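You operate a simulated robot arm through the tools that you are given. There is no shell and no other tool.

You run a simulated robot arm. Do the job below in one go: nothing can be reset, and whatever is moved stays where it is left.

TASK
Brush the blue scoop clean, then put two scoops of yellow powder in the white boat.
Fine: brush and scoop back; yellow jar shut; the damper stays open. Set down upright: brush.

The check looks at the end state, three seconds after you hand in, the way a careful person would. Anything else that was tipped, shoved, dropped, spilled or broken makes it a failure.

THE ROBOT
A 7-joint arm with a two-finger parallel gripper, fixed in place. Base frame: the origin is on the floor under the middle of its stand, x ahead of it, y to its left, z up; the work surface is at about z = 0.9. Units: m, rad, N and s.
With the tool pointing down near the work surface it reaches from about 0.1 to 0.64 m from the base axis. Its first joint turns from -1.152 to 1.152 rad. Payload 1.57 kg.
The TCP is the grasp point between the finger pads, 0.03 m short of the fingertips. In the tool frame z runs along the fingers and y along their closing line. Largest opening 0.08 m; finger width 0.017, thickness 0.012; the body of the gripper, 0.04 by 0.082 m, starts 0.08 m behind the TCP.
Orientation is told as [roll, pitch, yaw] about the base's x, y, z axes, in that order, counted from this pose: with the fingers straight down and closing along the base's y, the tool's x points along the base's -x, its y along +y and its z along -z.

THE INTERFACE
- The arm moves only by the tool drive_tool. Its argument "targets" is a list of rows, each an object of numbers (a shift or turn left out is 0, a gripper value left out holds the last): "hand": the gripper command, from -1 (fully open) to 1 (shut), values between in proportion; "tx", "ty", "tz": the shift along the tool's x, y, z in m; "rx", "ry", "rz": the turn, a rotation vector about the tool's x, y, z in rad. In form: [{"hand": .., "tx": .., "ty": .., "tz": .., "rx": .., "ry": .., "rz": ..}, ...]. A call has 1 to 20 rows; each row shifts and turns the commanded pose from where the row before left it, along the tool's axes as they then stand. Rows are played at 5 a second. More than 0.05 m and 0.15 rad between two rows, or a gripper value outside its range, and nothing of the call is played. A pose out of reach is approached as far as the arm can. The call stops where the force on the tool passes 40 N (or 10 N more than at its start, if that is more) or the arm is blocked; 0.2 s more then pass. The fingers move at their own pace (about 0.072 m/s each) and stop on an object; they squeeze with about 23 N. The grip force told is the motor's: it shows also when the fingers shut on nothing. Time passes only in rows, and 0.2 s behind the last, so rows that do not move let the fingers close. It gives the time, the measured TCP pose, the force on the tool (base axes), the opening and the grip force at its end, in the units of the frame above (readings bear some noise), with the torque about the TCP (base axes, N m) and any sound that the robot's microphone picked up.
- Cameras (640 x 400 px; columns grow to the right, rows downward): "scene" is fixed at [0.0774, 0.459, 1.4197]; the picture's right is [-0.48, -0.88, 0.00], its down [-0.55, 0.30, -0.78] and it looks along [0.69, -0.38, -0.62] (base axes); focal length 214 px, centre (320, 200). "wrist" rides on the gripper at [0.072, -0.007, -0.122] in the tool frame; the picture's right is [0.09, 1.00, 0.00], its down [-0.84, 0.08, -0.54] and it looks along [-0.54, 0.05, 0.84] (tool axes); focal length 238 px, centre (320, 200). There is no depth. A picture from a camera that has moved, and an enlarged one, comes with that camera's place and axes in the base frame and with its lens.
- grab_frame(camera): a new picture of that camera. The clock stands still meanwhile.
- zoom(camera, box): a new picture of the part [left, top, right, bottom] of that camera's present view, enlarged. The clock stands still meanwhile.
- sign_off(): hands the job in; it is judged then, once.

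Nothing tells you positions but the pictures and the camera data. Unless the task says otherwise, let go and move clear before handing in.

The tools are called after ">>>" as name(argument=value, ...) on one line, values as JSON. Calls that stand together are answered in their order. drive_tool: Moves the arm, as the interface text tells. Its arguments: {"type":"object","properties":{"targets":{"type":"array"}},"required":["targets"]} The other tools are called the same way: grab_frame (camera) takes a picture; zoom (camera, box) takes an enlarged picture of a part of a camera's view; sign_off () hands the job in.

At the start:

```text
time_s: 0.0
position: [0.2399, 0.2086, 1.3029]
tcp_rot: [-0.001, -0.001, 0.0]
contact_force: [-0.2, 0.4, 0.2]
wrist_torque: [-0.03, -0.01, 0.0]
opening: 0.08
finger_force: 0.0
```

scene: 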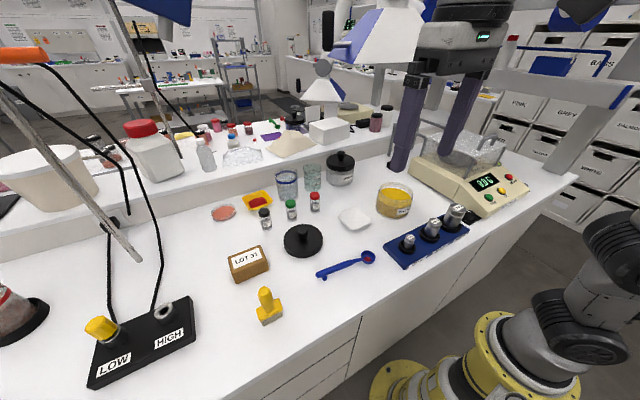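
wrist: 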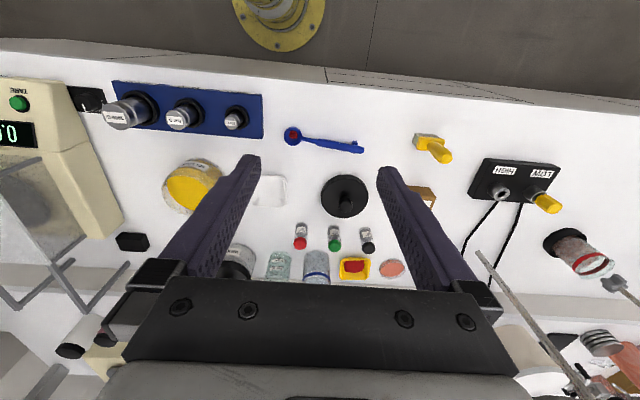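

I see a bench with a blue scoop (with red residue), a yellow brush, a yellow jar that appears open with a black lid near it, a white weighing boat, a balance and weights. I'll take enlarged pictures before moving anything.

>>> zoom(camera="scene", box=[200, 160, 480, 335])

>>> zoom(camera="wrist", box=[100, 60, 480, 298])

>>> zoom(camera="scene", box=[300, 180, 480, 292])

>>> zoom(camera="scene", box=[60, 260, 300, 400])

```text
2.29 times, centred on (340, 248) of scene
camera zoom: at [0.0774, 0.459, 1.4197], right [-0.48, -0.88, 0.0], down [-0.55, 0.3, -0.78], along [0.69, -0.38, -0.62], focal length 490 px, centre (274, 91)
```

zoom: 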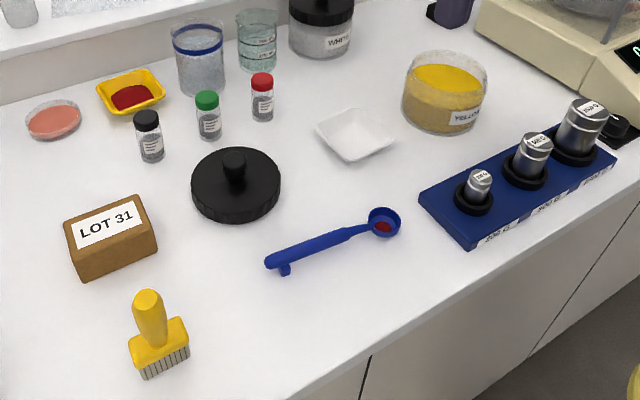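

```text
1.68 times, centred on (290, 179) of wrist
camera zoom: at [0.168, 0.2016, 1.425], right [-0.09, 1.0, 0.0], down [0.84, 0.08, 0.54], along [0.54, 0.05, -0.84], focal length 401 px, centre (370, 235)
```

zoom: 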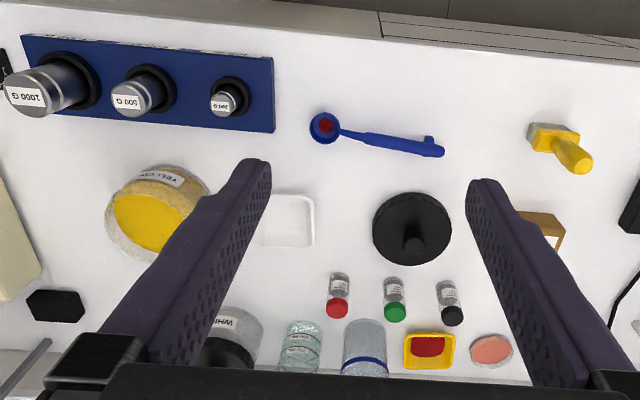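

```text
3.56 times, centred on (390, 236) of scene
camera zoom: at [0.0774, 0.459, 1.4197], right [-0.48, -0.88, 0.0], down [-0.55, 0.3, -0.78], along [0.69, -0.38, -0.62], focal length 763 px, centre (71, 72)
```

zoom: 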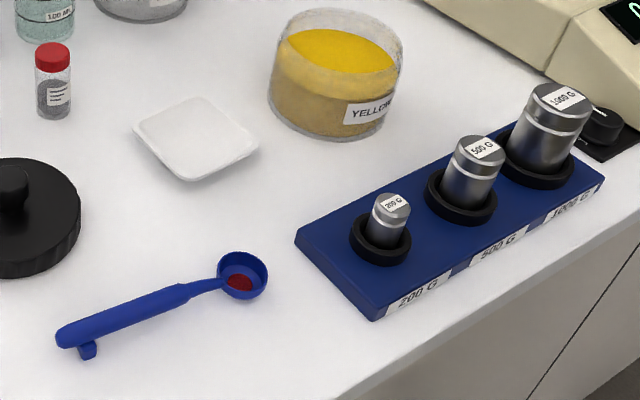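

```text
2.67 times, centred on (180, 330) of scene
camera zoom: at [0.0774, 0.459, 1.4197], right [-0.48, -0.88, 0.0], down [-0.55, 0.3, -0.78], along [0.69, -0.38, -0.62], focal length 572 px, centre (693, -147)
```

zoom: 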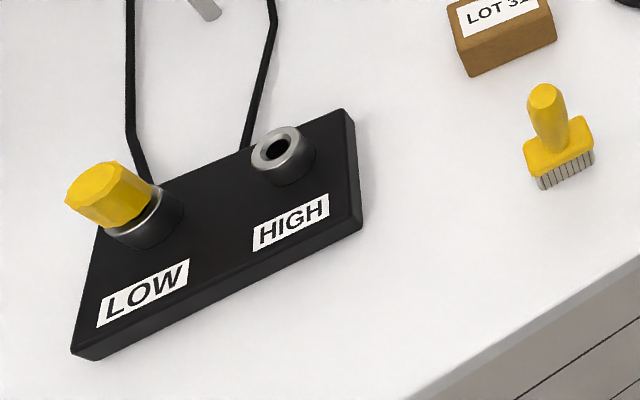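

The scoop lies handle-left with red residue in its bowl, the brush stands on its bristles near the left edge, and the yellow jar is open with what looks like its lid lying between the vials and the scoop. I'll look for the damper and the rest of the surroundings next.

>>> zoom(camera="scene", box=[0, 0, 240, 150])

>>> zoom(camera="scene", box=[0, 140, 240, 290])

>>> zoom(camera="scene", box=[280, 0, 520, 150])

>>> zoom(camera="scene", box=[180, 80, 420, 230])

>>> zoom(camera="scene", box=[400, 60, 640, 210])

>>> zoom(camera="wrist", box=[400, 200, 640, 400])

>>> zoom(camera="wrist", box=[0, 200, 240, 400])

```text
2.67 times, centred on (120, 75) of scene
camera zoom: at [0.0774, 0.459, 1.4197], right [-0.48, -0.88, 0.0], down [-0.55, 0.3, -0.78], along [0.69, -0.38, -0.62], focal length 572 px, centre (853, 533)
```

zoom: 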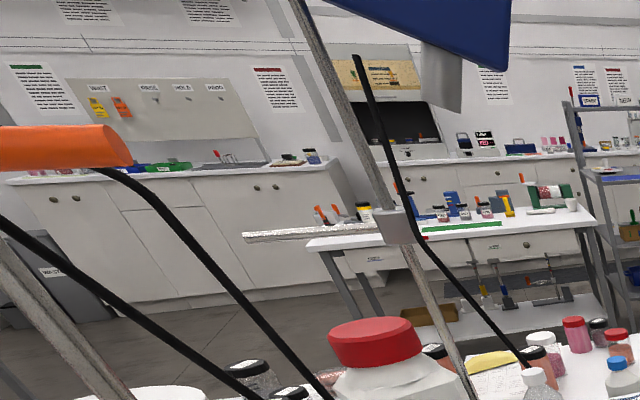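

```text
2.67 times, centred on (120, 215) of scene
camera zoom: at [0.0774, 0.459, 1.4197], right [-0.48, -0.88, 0.0], down [-0.55, 0.3, -0.78], along [0.69, -0.38, -0.62], focal length 572 px, centre (853, 160)
```

zoom: 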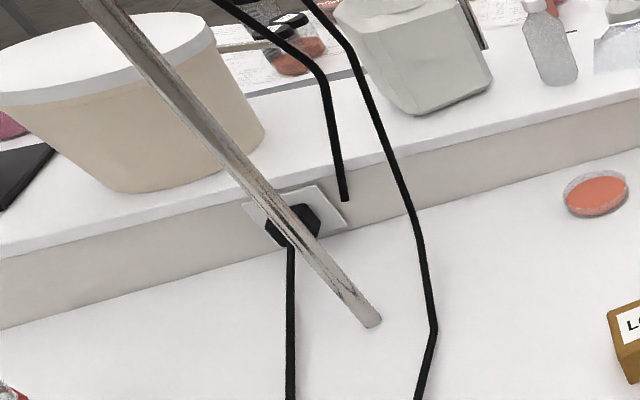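

```text
2.67 times, centred on (400, 75) of scene
camera zoom: at [0.0774, 0.459, 1.4197], right [-0.48, -0.88, 0.0], down [-0.55, 0.3, -0.78], along [0.69, -0.38, -0.62], focal length 572 px, centre (107, 533)
```

zoom: 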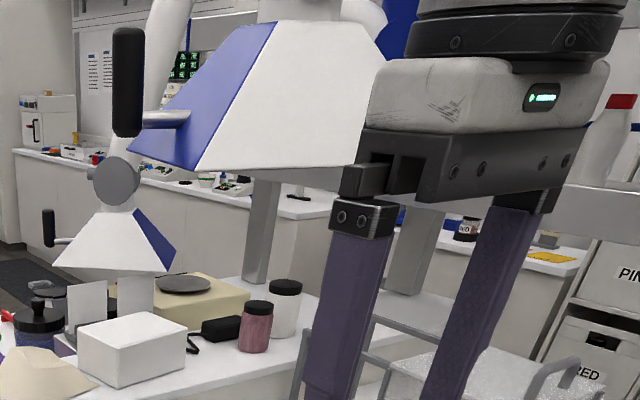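

```text
2.67 times, centred on (300, 155) of scene
camera zoom: at [0.0774, 0.459, 1.4197], right [-0.48, -0.88, 0.0], down [-0.55, 0.3, -0.78], along [0.69, -0.38, -0.62], focal length 572 px, centre (373, 320)
```

zoom: 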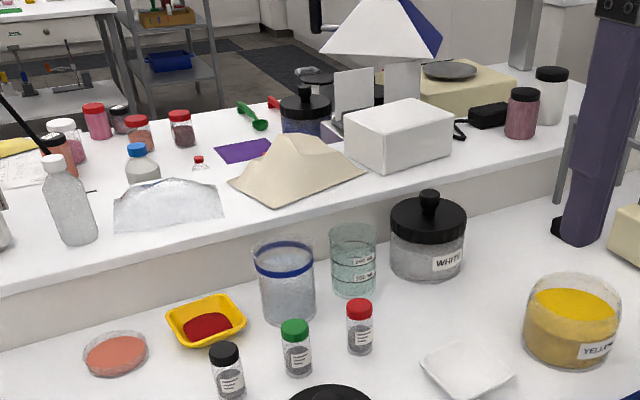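

```text
2.67 times, centred on (520, 135) of scene
camera zoom: at [0.0774, 0.459, 1.4197], right [-0.48, -0.88, 0.0], down [-0.55, 0.3, -0.78], along [0.69, -0.38, -0.62], focal length 572 px, centre (-213, 373)
```

zoom: 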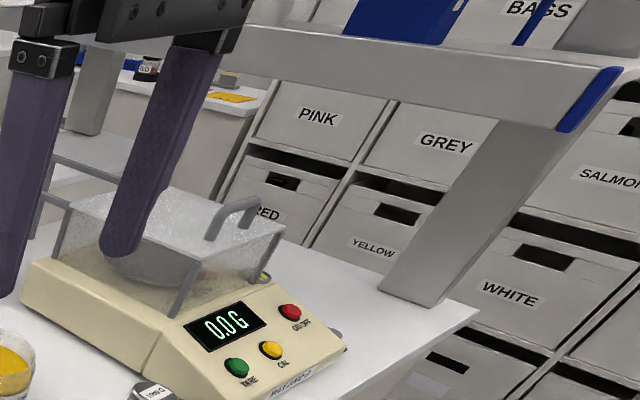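

```text
2.00 times, centred on (520, 300) of wrist
camera zoom: at [0.168, 0.2016, 1.425], right [-0.09, 1.0, 0.0], down [0.84, 0.08, 0.54], along [0.54, 0.05, -0.84], focal length 477 px, centre (-80, 0)
```

zoom: 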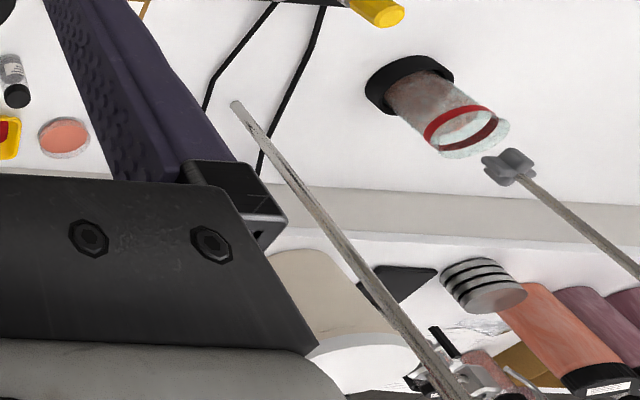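

```text
2.00 times, centred on (120, 300) of wrist
camera zoom: at [0.168, 0.2016, 1.425], right [-0.09, 1.0, 0.0], down [0.84, 0.08, 0.54], along [0.54, 0.05, -0.84], focal length 477 px, centre (720, 0)
```

zoom: 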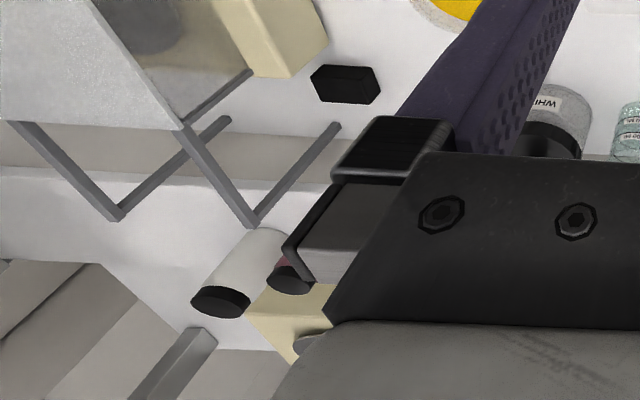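

The near hood with a blue-and-white cowl and a black handle (upper middle of the scene view) is probably the extraction damper. I'll tilt the hand upward in free air to see where it hangs before I plan any paths.

>>> drive_tool(targets=[{"ry": -0.14}, {"ry": -0.14}, {"ry": -0.14}, {"ry": -0.14}, {"ry": -0.14}, {"ry": -0.14}])

```text
time_s: 1.4
position: [0.262, 0.1988, 1.303]
tcp_rot: [0.0, -0.842, 0.002]
contact_force: [-0.9, 0.1, -0.5]
wrist_torque: [-0.01, 0.02, -0.01]
opening: 0.08
finger_force: 0.0
out of reach, approached as far as the arm can: row 5, 6
```

>>> grab_frame(camera="wrist")

>>> grab_frame(camera="scene")

```text
taken
camera wrist: at [0.1237, 0.1909, 1.3307], right [-0.06, 1.0, -0.07], down [0.15, 0.08, 0.99], along [0.99, 0.05, -0.16], focal length 238 px, centre (320, 200)
```

wrist: 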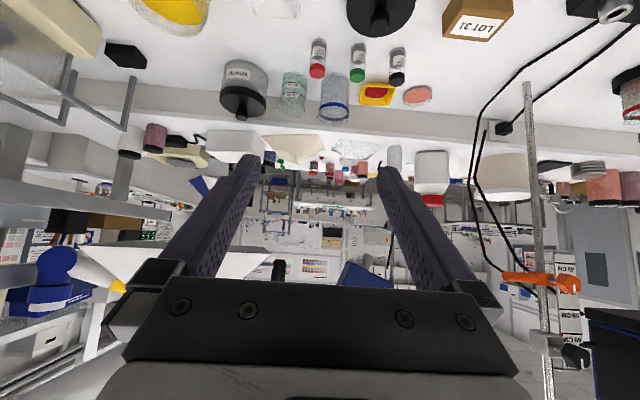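

```text
taken
```

scene: 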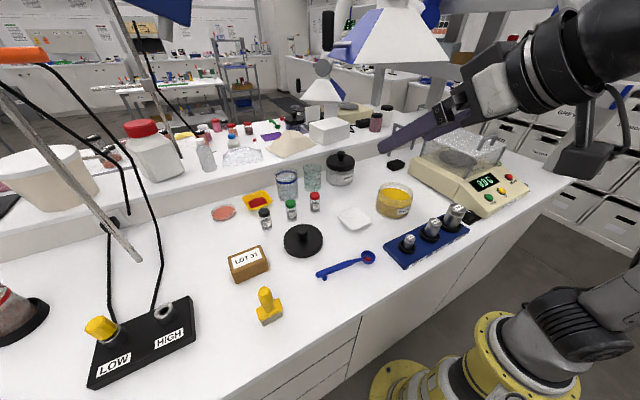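

The damper handle hangs at about (0.62, 0.14, 1.41), well above and beyond the work area, so I'll keep the arm low and short of it. Next I return the hand to pointing down.

>>> drive_tool(targets=[{"ry": 0.14}, {"ry": 0.14}, {"ry": 0.14}, {"ry": 0.14}, {"ry": 0.14}, {"ry": 0.14}])

```text
time_s: 2.8
position: [0.2609, 0.1979, 1.3043]
tcp_rot: [0.003, 0.002, 0.002]
contact_force: [0.4, -0.4, -0.2]
wrist_torque: [-0.01, 0.04, -0.02]
opening: 0.0799
finger_force: 0.1
```

The hand points down again at (0.261, 0.198, 1.304). I place the brush handle at about (0.32, 0.45), top at z≈1.01, so I'll hover above it to look closely.

>>> drive_tool(targets=[{"hand": -1, "tx": -0.007, "ty": 0.0359, "tz": 0.02}, {"tx": -0.007, "ty": 0.0359, "tz": 0.02}, {"tx": -0.007, "ty": 0.0359, "tz": 0.02}, {"tx": -0.007, "ty": 0.0359, "tz": 0.02}, {"tx": -0.007, "ty": 0.0359, "tz": 0.02}, {"tx": -0.007, "ty": 0.0359, "tz": 0.02}, {"tx": -0.007, "ty": 0.0359, "tz": 0.02}])

>>> grab_frame(camera="wrist")

>>> grab_frame(camera="scene")

```text
time_s: 4.4
position: [0.3094, 0.4505, 1.1641]
tcp_rot: [0.001, -0.001, 0.002]
contact_force: [1.3, 0.5, -0.2]
wrist_torque: [0.03, -0.03, 0.03]
opening: 0.0799
finger_force: 0.1
```

```text
taken
camera wrist: at [0.2381, 0.4438, 1.285], right [-0.09, 1.0, 0.0], down [0.84, 0.08, 0.54], along [0.54, 0.05, -0.84], focal length 238 px, centre (320, 200)
```

wrist: 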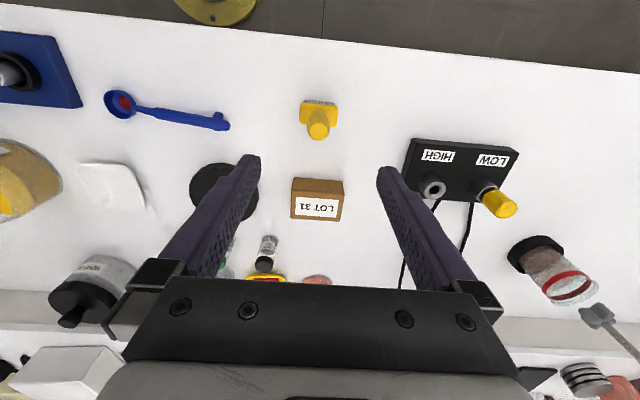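

```text
taken
```

scene: 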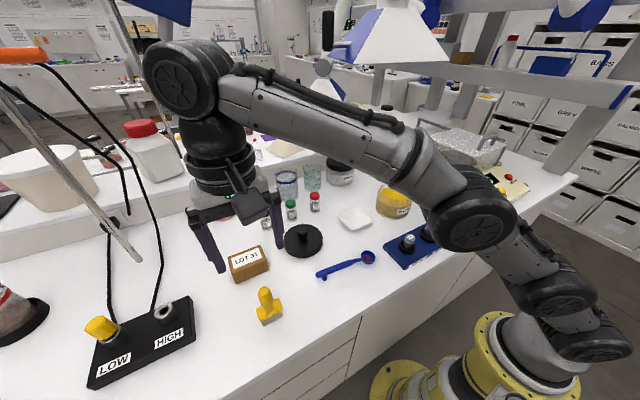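

The brush is directly ahead between the fingers. I'll enlarge the brush and the scoop to measure them.

>>> zoom(camera="wrist", box=[270, 80, 370, 150])

>>> zoom(camera="wrist", box=[80, 70, 260, 180])

>>> zoom(camera="scene", box=[230, 270, 310, 330])

>>> zoom(camera="scene", box=[300, 240, 390, 290])

```text
5.71 times, centred on (320, 115) of wrist
camera zoom: at [0.2381, 0.4438, 1.285], right [-0.09, 1.0, 0.0], down [0.84, 0.08, 0.54], along [0.54, 0.05, -0.84], focal length 1362 px, centre (320, 686)
```

zoom: 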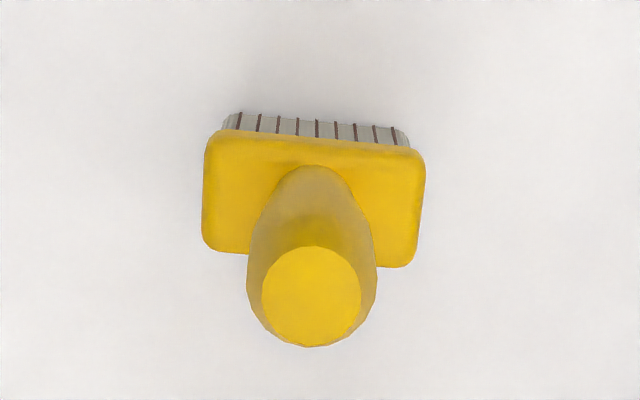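

```text
3.56 times, centred on (170, 125) of wrist
camera zoom: at [0.2381, 0.4438, 1.285], right [-0.09, 1.0, 0.0], down [0.84, 0.08, 0.54], along [0.54, 0.05, -0.84], focal length 848 px, centre (853, 467)
```

zoom: 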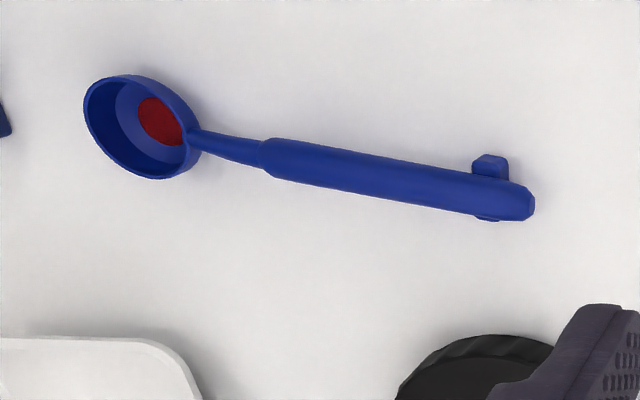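

```text
6.67 times, centred on (270, 300) of scene
camera zoom: at [0.0774, 0.4589, 1.4198], right [-0.48, -0.88, 0.0], down [-0.55, 0.3, -0.78], along [0.69, -0.38, -0.62], focal length 1430 px, centre (653, -467)
```

zoom: 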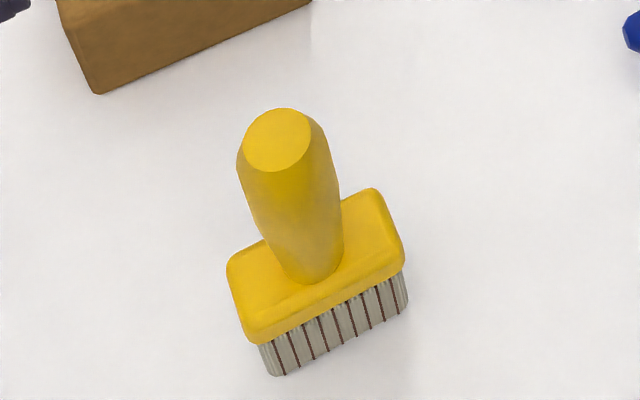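

```text
7.11 times, centred on (345, 265) of scene
camera zoom: at [0.0774, 0.4589, 1.4198], right [-0.48, -0.88, 0.0], down [-0.55, 0.3, -0.78], along [0.69, -0.38, -0.62], focal length 1525 px, centre (142, -262)
```

zoom: 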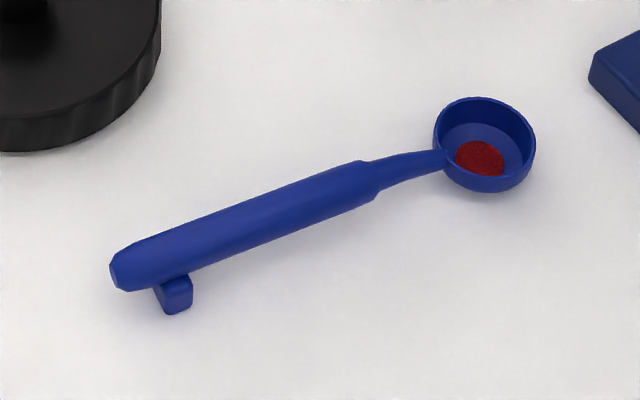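

The brush stands upright: handle top at about (0.315, 0.450, 1.03), block about 55 × 30 mm with its long side along y. I'll come down partway over it and check the alignment.

>>> drive_tool(targets=[{"hand": -1, "tx": -0.003, "tz": 0.03}, {"tx": -0.003, "tz": 0.03}, {"tx": -0.002, "tz": 0.03}])

>>> grab_frame(camera="wrist")

>>> zoom(camera="scene", box=[180, 200, 340, 340])

```text
time_s: 5.2
position: [0.3174, 0.449, 1.0734]
tcp_rot: [0.001, 0.0, -0.001]
contact_force: [0.5, -0.1, -0.6]
wrist_torque: [-0.02, 0.03, 0.03]
opening: 0.0801
finger_force: 0.1
```

```text
taken
camera wrist: at [0.2458, 0.4423, 1.1947], right [-0.09, 1.0, 0.0], down [0.84, 0.08, 0.54], along [0.54, 0.05, -0.84], focal length 238 px, centre (320, 200)
```

wrist: 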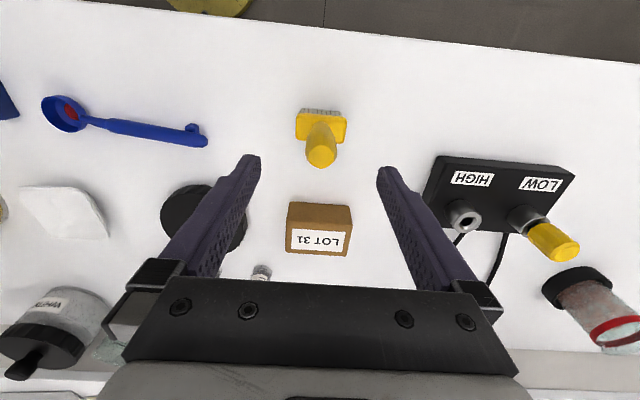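

```text
2.86 times, centred on (260, 270) of scene
camera zoom: at [0.0774, 0.459, 1.4197], right [-0.48, -0.88, 0.0], down [-0.55, 0.3, -0.78], along [0.69, -0.38, -0.62], focal length 613 px, centre (491, 0)
```

zoom: 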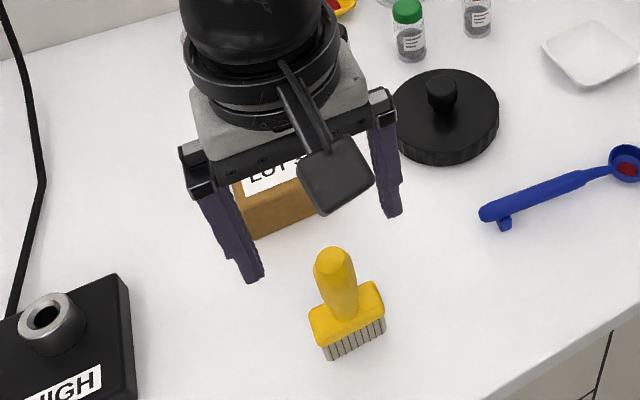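

The handle is centred between the fingers. I'll go down to grasp height and close.

>>> drive_tool(targets=[{"hand": -1, "tz": 0.027}, {"tz": 0.027}, {"tz": 0.025}, {"hand": -1}])

>>> grab_frame(camera="wrist")

>>> zoom(camera="scene", box=[180, 200, 340, 340])

```text
time_s: 6.2
position: [0.3169, 0.4502, 0.9941]
tcp_rot: [0.0, 0.001, -0.002]
contact_force: [-0.4, -0.9, -0.5]
wrist_torque: [0.01, 0.02, 0.01]
opening: 0.08
finger_force: 0.0
```

```text
taken
camera wrist: at [0.2457, 0.4415, 1.1159], right [-0.09, 1.0, 0.0], down [0.84, 0.08, 0.54], along [0.54, 0.05, -0.84], focal length 238 px, centre (320, 200)
```

wrist: 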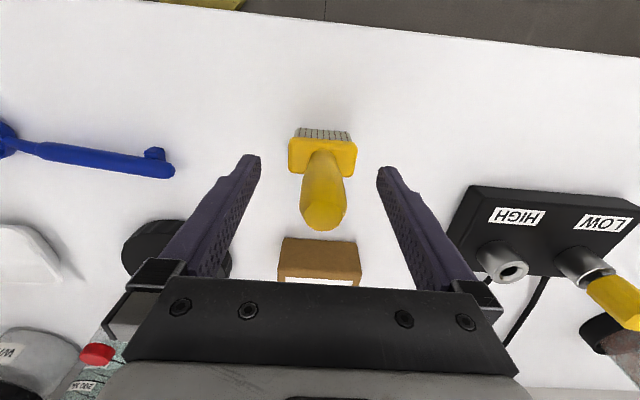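

```text
2.86 times, centred on (260, 270) of scene
camera zoom: at [0.0774, 0.459, 1.4197], right [-0.48, -0.88, 0.0], down [-0.55, 0.3, -0.78], along [0.69, -0.38, -0.62], focal length 613 px, centre (491, 0)
```

zoom: 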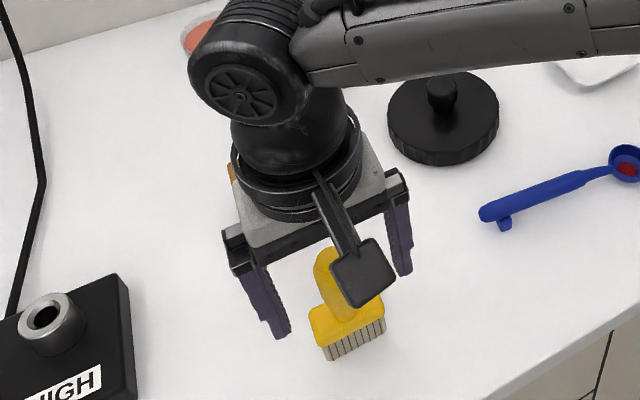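

The handle sits squarely between the pads with the top about 27 mm above the grasp point. I'll close now.

>>> drive_tool(targets=[{"hand": 1}, {"hand": 1}, {"hand": 1}, {"hand": 1}, {"hand": 1}])

```text
time_s: 7.4
position: [0.3179, 0.4479, 0.994]
tcp_rot: [-0.001, 0.0, 0.001]
contact_force: [0.2, 0.1, -0.5]
wrist_torque: [-0.03, 0.01, 0.02]
opening: 0.0248
finger_force: 23.0
```

The brush is held (opening 25 mm, grip 23 N). I'll lift it straight up and carry it to above the scoop bowl.

>>> drive_tool(targets=[{"hand": 1, "tz": -0.03}, {"tz": -0.04}, {"tz": -0.04}, {"ty": -0.045}, {"ty": -0.045}, {"ty": -0.045}, {"ty": -0.045}, {"tx": -0.008, "ty": -0.04}, {"tx": -0.008, "ty": -0.03}, {"hand": 1}])

>>> grab_frame(camera="wrist")

>>> grab_frame(camera="scene")

```text
time_s: 9.6
position: [0.336, 0.2008, 1.1063]
tcp_rot: [0.0, 0.001, 0.002]
contact_force: [-0.2, 0.8, -0.8]
wrist_torque: [-0.03, -0.04, 0.0]
opening: 0.0249
finger_force: 23.1
```

```text
taken
camera wrist: at [0.2637, 0.1941, 1.2273], right [-0.09, 1.0, 0.0], down [0.84, 0.08, 0.54], along [0.54, 0.05, -0.84], focal length 238 px, centre (320, 200)
```

wrist: 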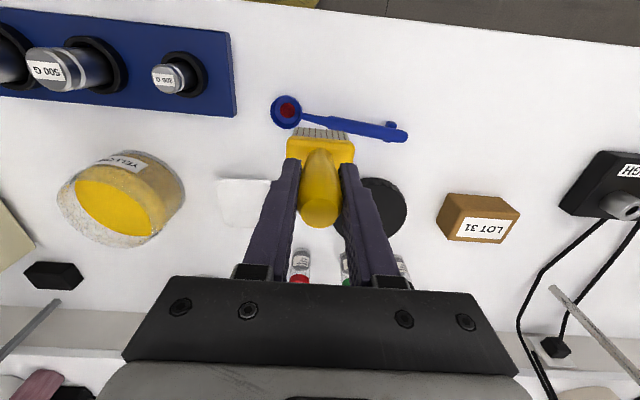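

```text
taken
```

scene: 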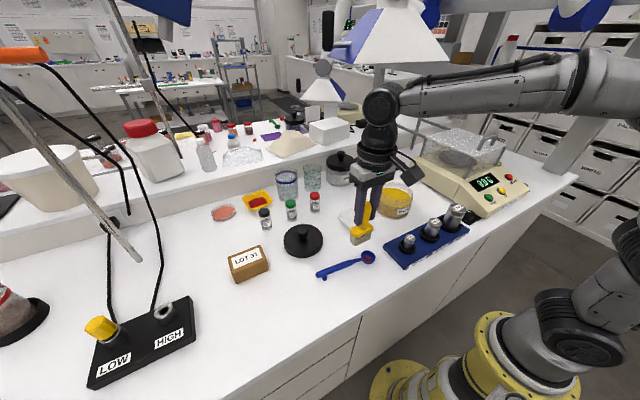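

>>> zoom(camera="wrist", box=[250, 70, 430, 182])

>>> zoom(camera="scene", box=[300, 210, 420, 290])

```text
3.56 times, centred on (340, 126) of wrist
camera zoom: at [0.2637, 0.1941, 1.2273], right [-0.09, 1.0, 0.0], down [0.84, 0.08, 0.54], along [0.54, 0.05, -0.84], focal length 848 px, centre (249, 463)
```

zoom: 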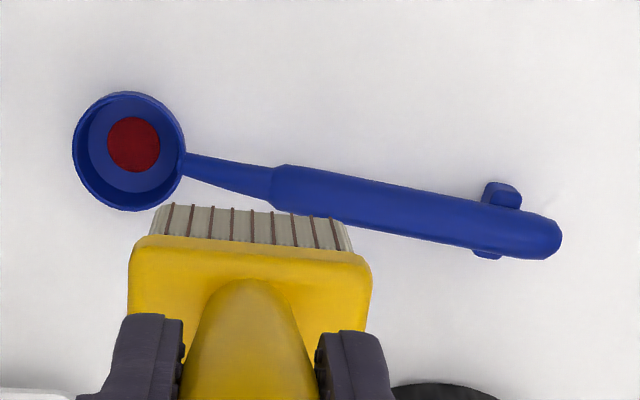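

```text
5.00 times, centred on (360, 250) of scene
camera zoom: at [0.0774, 0.459, 1.4197], right [-0.48, -0.88, 0.0], down [-0.55, 0.3, -0.78], along [0.69, -0.38, -0.62], focal length 1072 px, centre (120, -50)
```

zoom: 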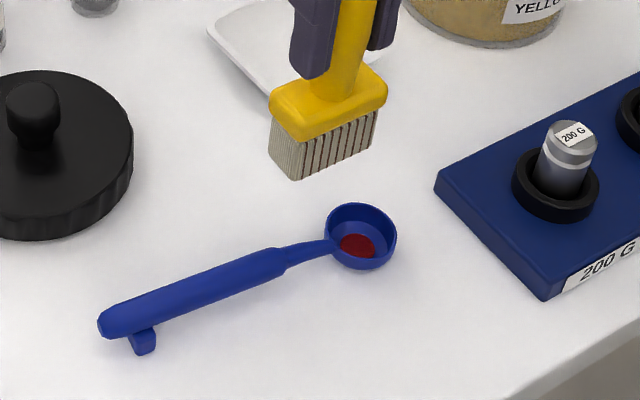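

The residue is a red patch on the bowl floor at about (0.338, 0.159). I'll bring the bristles over it and stop about 1.5 cm above the rim.

>>> drive_tool(targets=[{"hand": 1, "ty": -0.021, "tx": -0.001}, {"ty": -0.021, "tx": -0.001}, {"tz": 0.03}, {"tz": 0.03}, {"tz": 0.01}, {"hand": 1}])

>>> zoom(camera="wrist", box=[230, 70, 410, 182])

>>> zoom(camera="scene", box=[320, 210, 420, 280])

```text
time_s: 11.0
position: [0.337, 0.1565, 1.0342]
tcp_rot: [-0.001, 0.0, 0.0]
contact_force: [0.1, 0.1, -1.2]
wrist_torque: [-0.03, 0.02, -0.01]
opening: 0.0248
finger_force: 23.1
```

```text
3.56 times, centred on (320, 126) of wrist
camera zoom: at [0.265, 0.15, 1.1553], right [-0.09, 1.0, 0.0], down [0.84, 0.08, 0.54], along [0.54, 0.05, -0.84], focal length 848 px, centre (320, 463)
```

zoom: 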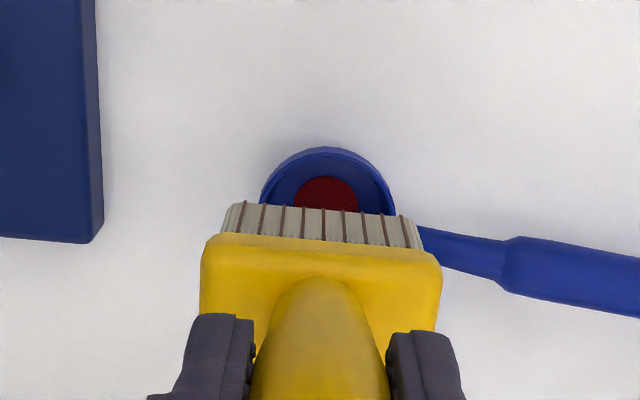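

```text
5.71 times, centred on (370, 245) of scene
camera zoom: at [0.0774, 0.459, 1.4197], right [-0.48, -0.88, 0.0], down [-0.55, 0.3, -0.78], along [0.69, -0.38, -0.62], focal length 1226 px, centre (34, -57)
```

zoom: 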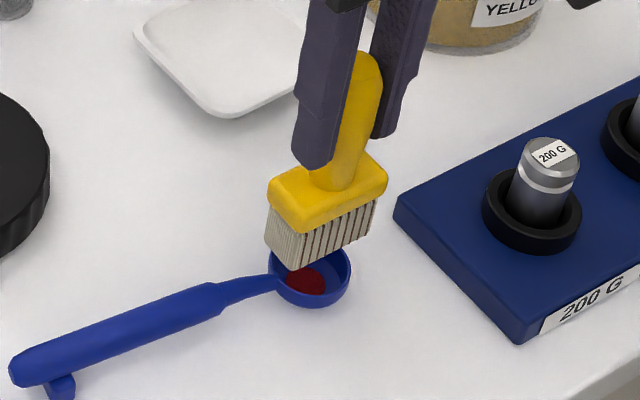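

The bristles are over the bowl, centred within a couple of millimetres. I'll lower in small steps, watching the force.

>>> drive_tool(targets=[{"hand": 1, "tz": 0.008}, {"tz": 0.006}, {"hand": 1}])

>>> drive_tool(targets=[{"hand": 1, "tz": 0.004}, {"hand": 1}])

>>> zoom(camera="scene", box=[320, 210, 420, 280])

```text
time_s: 11.8
position: [0.3359, 0.1566, 1.0211]
tcp_rot: [0.0, 0.0, 0.002]
contact_force: [-0.5, -0.4, -1.2]
wrist_torque: [-0.02, 0.0, 0.0]
opening: 0.0251
finger_force: 23.2
```

```text
time_s: 12.4
position: [0.337, 0.1573, 1.0188]
tcp_rot: [0.002, -0.006, 0.0]
contact_force: [-1.7, -3.7, 21.7]
wrist_torque: [0.48, 0.05, 0.02]
opening: 0.0247
finger_force: 22.8
```

```text
5.71 times, centred on (370, 245) of scene
camera zoom: at [0.0772, 0.4588, 1.4198], right [-0.48, -0.88, 0.0], down [-0.55, 0.3, -0.78], along [0.69, -0.38, -0.62], focal length 1226 px, centre (34, -57)
```

zoom: 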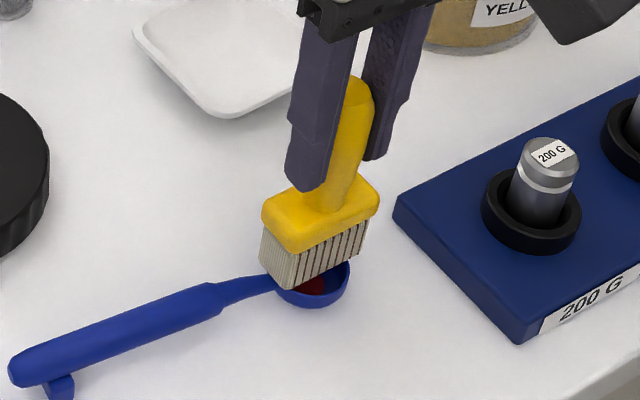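

Contact came at about z 1.019, and the torque shows the +y end of the bristles is resting on the scoop's neck rather than going into the bowl. I'll lift, shift a little away from the neck and try again gently.

>>> drive_tool(targets=[{"hand": 1, "tz": -0.01}, {"ty": -0.012}, {"hand": 1}])

>>> drive_tool(targets=[{"hand": 1, "tz": 0.008}, {"hand": 1}])

>>> drive_tool(targets=[{"hand": 1, "tz": 0.003}, {"hand": 1}])

>>> zoom(camera="scene", box=[320, 210, 420, 280])

>>> zoom(camera="wrist", box=[230, 70, 410, 182])

```text
time_s: 13.2
position: [0.3352, 0.1446, 1.0263]
tcp_rot: [-0.001, 0.0, -0.001]
contact_force: [0.2, -0.1, -0.8]
wrist_torque: [-0.03, 0.01, 0.0]
opening: 0.0247
finger_force: 23.0
```

```text
time_s: 13.8
position: [0.3367, 0.1438, 1.0174]
tcp_rot: [0.001, 0.002, 0.0]
contact_force: [0.4, 0.4, 0.5]
wrist_torque: [0.08, 0.0, -0.03]
opening: 0.0247
finger_force: 23.0
```

```text
time_s: 14.4
position: [0.3368, 0.1444, 1.016]
tcp_rot: [0.002, -0.002, 0.001]
contact_force: [-2.6, -2.8, 15.9]
wrist_torque: [-0.29, 0.18, -0.03]
opening: 0.0246
finger_force: 23.0
```

```text
5.71 times, centred on (370, 245) of scene
camera zoom: at [0.0772, 0.4589, 1.4198], right [-0.48, -0.88, 0.0], down [-0.55, 0.3, -0.78], along [0.69, -0.38, -0.62], focal length 1226 px, centre (34, -57)
```

zoom: 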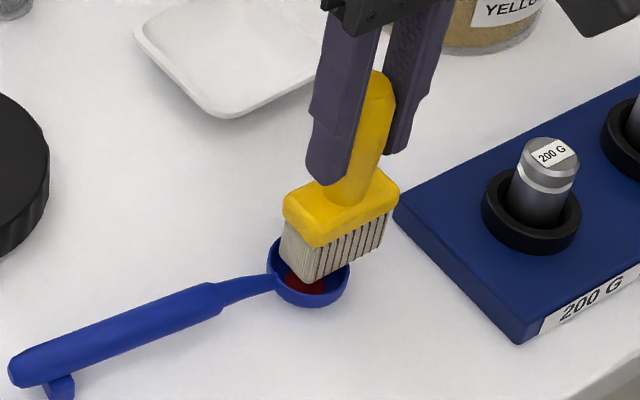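

```text
3.56 times, centred on (320, 126) of wrist
camera zoom: at [0.2649, 0.1379, 1.1374], right [-0.09, 1.0, 0.0], down [0.83, 0.08, 0.55], along [0.54, 0.05, -0.84], focal length 848 px, centre (320, 463)
```

zoom: 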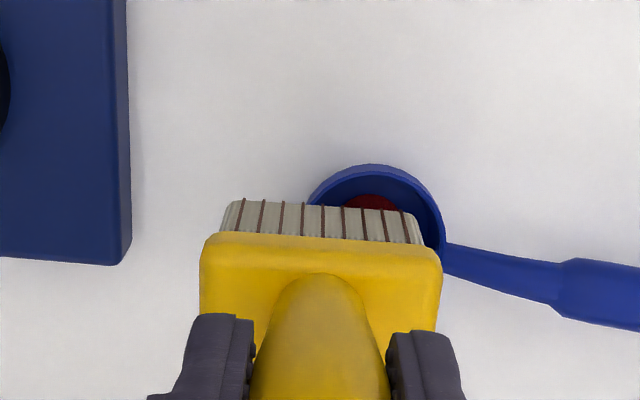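

The bristles now rest on the rim of the bowl. I'll ease the pressure and try a few short light strokes, then check whether the residue changes.

>>> drive_tool(targets=[{"hand": 1, "tz": -0.002}, {"tx": 0.008}, {"tx": -0.008}, {"tx": -0.008}, {"tx": 0.008}, {"tx": 0.008}, {"tx": -0.008}, {"tx": -0.008}, {"tx": 0.008}, {"hand": 1}])

>>> zoom(camera="wrist", box=[230, 70, 410, 182])

>>> zoom(camera="scene", box=[320, 210, 420, 280])

```text
time_s: 16.6
position: [0.3375, 0.1454, 1.0181]
tcp_rot: [0.0, 0.001, 0.0]
contact_force: [-1.1, 0.1, -1.3]
wrist_torque: [-0.06, -0.01, -0.02]
opening: 0.025
finger_force: 22.8
```

```text
3.56 times, centred on (320, 126) of wrist
camera zoom: at [0.2651, 0.1384, 1.1387], right [-0.09, 1.0, 0.0], down [0.84, 0.08, 0.54], along [0.54, 0.05, -0.84], focal length 848 px, centre (320, 463)
```

zoom: 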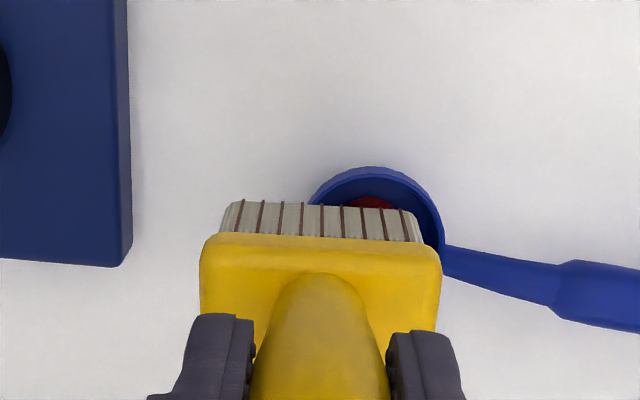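

```text
5.71 times, centred on (370, 245) of scene
camera zoom: at [0.0774, 0.459, 1.4197], right [-0.48, -0.88, 0.0], down [-0.55, 0.3, -0.78], along [0.69, -0.38, -0.62], focal length 1226 px, centre (34, -57)
```

zoom: 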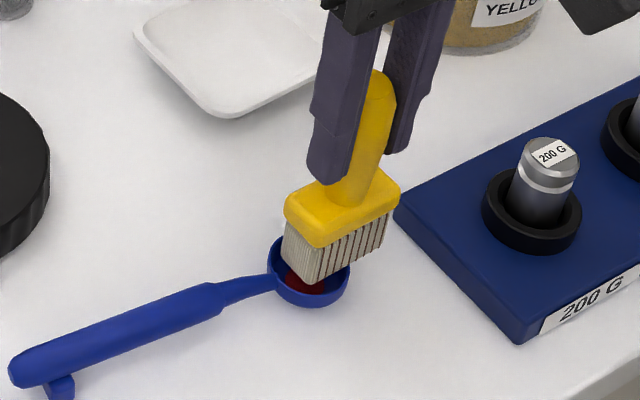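

No clear change yet and the last strokes had no contact. I'll lift and move the brush off to get an unobstructed view of the residue.

>>> drive_tool(targets=[{"hand": 1, "tz": -0.03}, {"tx": -0.04}, {"hand": 1}])

>>> zoom(camera="wrist", box=[230, 40, 410, 152])

>>> zoom(camera="scene", box=[340, 235, 400, 275])

```text
time_s: 17.4
position: [0.376, 0.1447, 1.0511]
tcp_rot: [0.002, 0.0, 0.002]
contact_force: [-0.8, -0.7, -0.2]
wrist_torque: [-0.06, 0.01, 0.0]
opening: 0.0252
finger_force: 22.8
```

```text
3.56 times, centred on (320, 96) of wrist
camera zoom: at [0.3046, 0.1376, 1.171], right [-0.09, 1.0, 0.0], down [0.84, 0.08, 0.54], along [0.54, 0.05, -0.84], focal length 848 px, centre (320, 570)
```

zoom: 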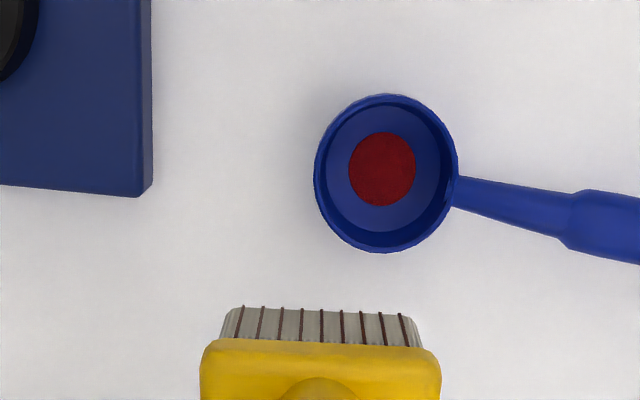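

```text
10.00 times, centred on (370, 255) of scene
camera zoom: at [0.0775, 0.459, 1.4197], right [-0.48, -0.88, 0.0], down [-0.55, 0.3, -0.78], along [0.69, -0.38, -0.62], focal length 2145 px, centre (-180, -350)
```

zoom: 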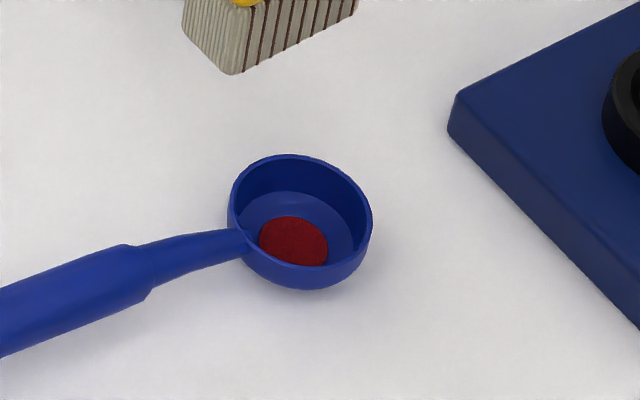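

The residue is unchanged; the bowl rim is centred at (0.3366, 0.158) with z≈0.9225, about 38 mm across. I'll try again closer to the centre and with real, light contact.

>>> drive_tool(targets=[{"hand": 1, "tx": 0.041, "ty": 0.008}, {"tz": 0.02}, {"tz": 0.012}, {"hand": 1}])

>>> drive_tool(targets=[{"hand": 1, "tz": 0.0025}, {"hand": 1}])

```text
time_s: 18.4
position: [0.337, 0.1523, 1.0178]
tcp_rot: [0.002, -0.009, 0.001]
contact_force: [-0.1, -8.6, 22.0]
wrist_torque: [-0.42, -0.07, -0.1]
opening: 0.0248
finger_force: 23.2
```

```text
time_s: 19.0
position: [0.3356, 0.1525, 1.0123]
tcp_rot: [0.002, -0.003, 0.0]
contact_force: [2.2, -5.0, 18.5]
wrist_torque: [0.26, -0.32, -0.07]
opening: 0.0246
finger_force: 23.2
```

The brush went a few millimetres lower this time, so I'll check what the scoop is doing.

>>> zoom(camera="scene", box=[300, 210, 420, 290])

>>> zoom(camera="wrist", box=[230, 70, 410, 182])

```text
5.00 times, centred on (360, 250) of scene
camera zoom: at [0.0773, 0.4588, 1.4198], right [-0.48, -0.88, 0.0], down [-0.55, 0.3, -0.78], along [0.69, -0.38, -0.62], focal length 1072 px, centre (120, -50)
```

zoom: 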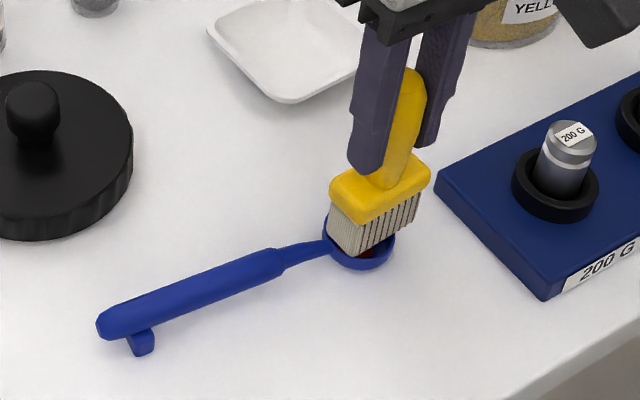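

```text
3.56 times, centred on (320, 126) of wrist
camera zoom: at [0.2633, 0.1459, 1.1342], right [-0.09, 1.0, 0.0], down [0.84, 0.08, 0.54], along [0.54, 0.05, -0.84], focal length 848 px, centre (320, 463)
```

zoom: 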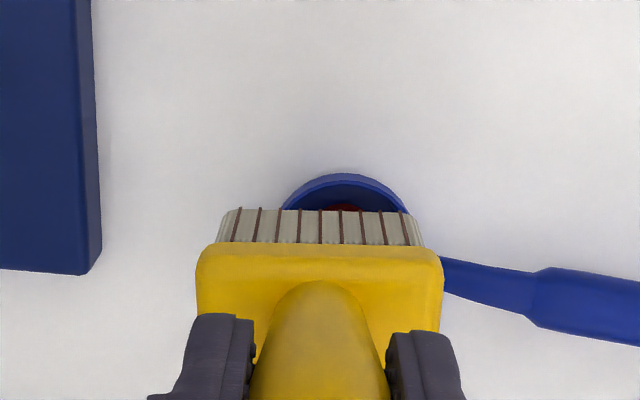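

The bristles are pressed on the rim and the brush slid slightly in the grip. I'll ease off 1 mm and make short strokes under contact.

>>> drive_tool(targets=[{"hand": 1, "tz": -0.001}, {"tx": 0.006}, {"tx": -0.006}, {"tx": -0.006}, {"tx": 0.006}, {"tx": 0.006}, {"tx": -0.006}, {"tx": -0.006}, {"tx": 0.006}, {"hand": 1}])

>>> drive_tool(targets=[{"hand": 1, "tz": -0.035}, {"tx": -0.04}, {"hand": 1}])

>>> zoom(camera="wrist", box=[230, 40, 410, 152])

>>> zoom(camera="scene", box=[300, 210, 420, 290])

```text
time_s: 21.2
position: [0.3355, 0.1525, 1.0135]
tcp_rot: [-0.001, 0.0, 0.001]
contact_force: [0.2, 0.2, -0.8]
wrist_torque: [-0.01, 0.03, -0.01]
opening: 0.0247
finger_force: 23.1
```

```text
time_s: 22.0
position: [0.3733, 0.1531, 1.0512]
tcp_rot: [0.0, 0.001, 0.0]
contact_force: [0.7, 0.2, 0.2]
wrist_torque: [0.04, 0.0, 0.01]
opening: 0.0245
finger_force: 23.2
```

```text
3.56 times, centred on (320, 96) of wrist
camera zoom: at [0.3016, 0.1463, 1.172], right [-0.09, 1.0, 0.0], down [0.84, 0.08, 0.54], along [0.54, 0.05, -0.84], focal length 848 px, centre (320, 570)
```

zoom: 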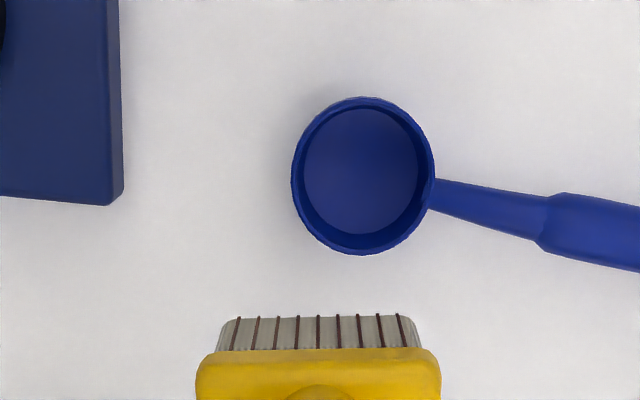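

```text
5.00 times, centred on (360, 250) of scene
camera zoom: at [0.0775, 0.459, 1.4197], right [-0.48, -0.88, 0.0], down [-0.55, 0.3, -0.78], along [0.69, -0.38, -0.62], focal length 1072 px, centre (120, -50)
```

zoom: 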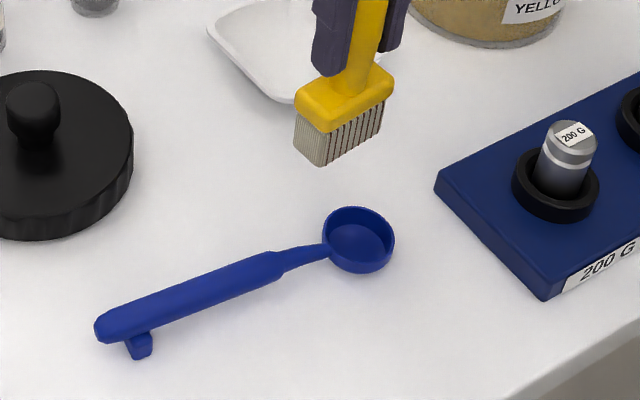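

The bowl is now clean and the scoop hardly moved; no red on the bench. I'll carry the brush back to its original spot and lower it until the bristles touch.

>>> drive_tool(targets=[{"hand": 1, "tz": -0.04}, {"ty": 0.0423, "tx": 0.0081}, {"ty": 0.0423, "tx": 0.0081}, {"ty": 0.0423, "tx": 0.0081}, {"ty": 0.0423, "tx": 0.0081}, {"ty": 0.0423, "tx": 0.0081}, {"ty": 0.0423, "tx": 0.0081}, {"ty": 0.0422, "tx": 0.0084}, {"tz": 0.03}, {"tz": 0.03}, {"tz": 0.018}, {"hand": 1}, {"hand": 1}])

>>> grab_frame(camera="wrist")

>>> zoom(camera="scene", box=[220, 240, 340, 330])

```text
time_s: 24.8
position: [0.3199, 0.4483, 1.0115]
tcp_rot: [0.0, -0.001, 0.0]
contact_force: [-0.3, 0.1, 0.6]
wrist_torque: [0.0, -0.05, -0.02]
opening: 0.025
finger_force: 22.8
```

```text
taken
camera wrist: at [0.2474, 0.4421, 1.1329], right [-0.09, 1.0, 0.0], down [0.84, 0.08, 0.54], along [0.54, 0.05, -0.84], focal length 238 px, centre (320, 200)
```

wrist: 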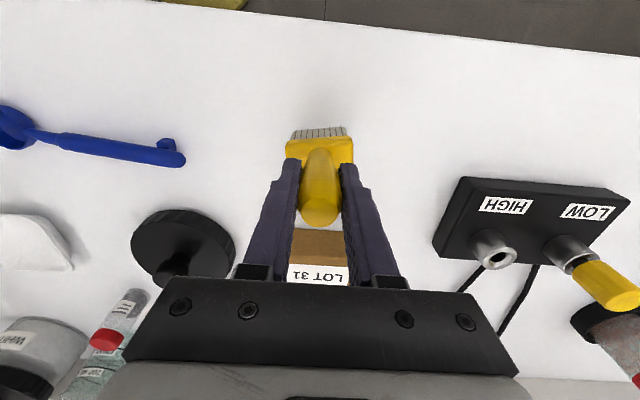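

```text
4.44 times, centred on (280, 285) of scene
camera zoom: at [0.0774, 0.459, 1.4197], right [-0.48, -0.88, 0.0], down [-0.55, 0.3, -0.78], along [0.69, -0.38, -0.62], focal length 953 px, centre (498, -178)
```

zoom: 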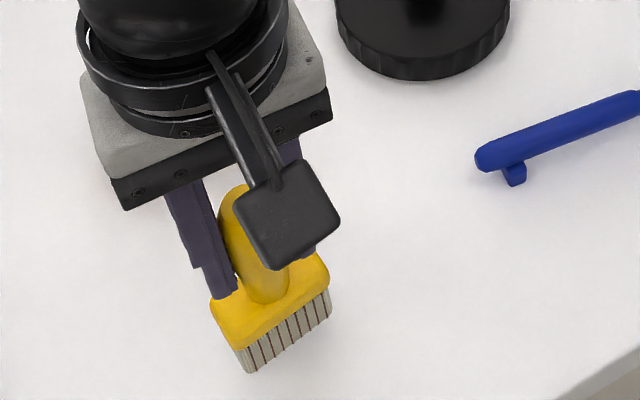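

The brush is back over its spot, about 2 cm above the bench. I'll lower it in small steps until it touches.

>>> drive_tool(targets=[{"hand": 1, "tz": 0.008, "tx": 0.001}, {"tz": 0.006, "tx": 0.001}, {"hand": 1}])

>>> drive_tool(targets=[{"hand": 1, "tz": 0.003}, {"hand": 1}])

>>> drive_tool(targets=[{"hand": 1, "tz": 0.002}, {"hand": 1}])

```text
time_s: 25.6
position: [0.3168, 0.4489, 0.9986]
tcp_rot: [0.002, -0.001, 0.0]
contact_force: [-0.5, -1.6, 6.3]
wrist_torque: [-0.18, -0.07, -0.04]
opening: 0.0249
finger_force: 23.3
```

```text
time_s: 26.2
position: [0.3164, 0.4476, 0.9982]
tcp_rot: [0.006, -0.002, -0.001]
contact_force: [-1.1, -4.2, 21.6]
wrist_torque: [-0.37, -0.01, -0.18]
opening: 0.0252
finger_force: 22.8
```

```text
time_s: 26.8
position: [0.3173, 0.4479, 0.9946]
tcp_rot: [0.004, -0.005, 0.0]
contact_force: [1.8, -1.0, 20.5]
wrist_torque: [-0.16, -0.22, -0.09]
opening: 0.0248
finger_force: 23.2
```

Contact came slightly early, so the brush may be a little tilted in the grip. I'll check before releasing.

>>> zoom(camera="scene", box=[230, 270, 310, 330])

>>> zoom(camera="wrist", box=[270, 110, 370, 180])

```text
6.67 times, centred on (270, 300) of scene
camera zoom: at [0.0773, 0.4587, 1.4199], right [-0.48, -0.88, 0.0], down [-0.55, 0.3, -0.78], along [0.69, -0.38, -0.62], focal length 1430 px, centre (653, -467)
```

zoom: 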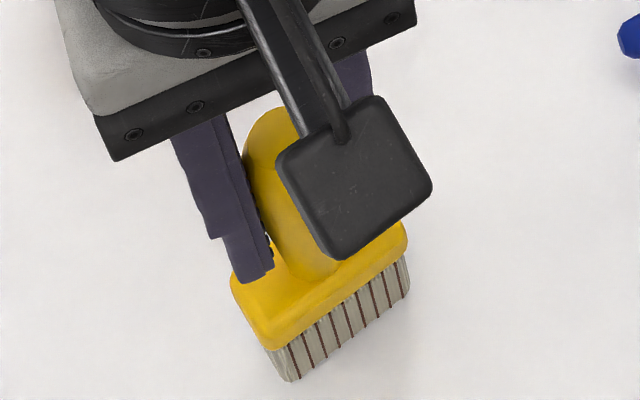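

```text
5.71 times, centred on (320, 145) of wrist
camera zoom: at [0.2448, 0.4415, 1.1151], right [-0.09, 1.0, 0.0], down [0.84, 0.08, 0.54], along [0.54, 0.05, -0.84], focal length 1362 px, centre (320, 514)
```

zoom: 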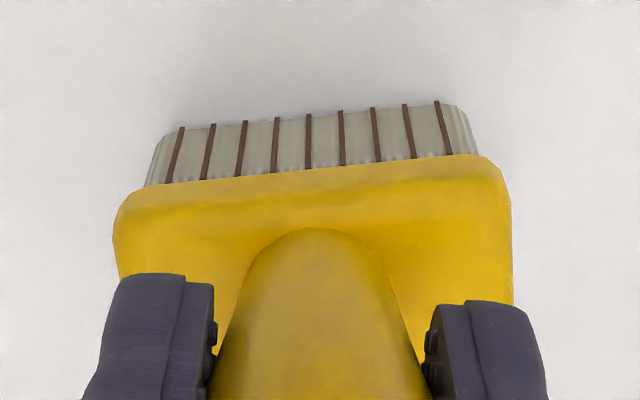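

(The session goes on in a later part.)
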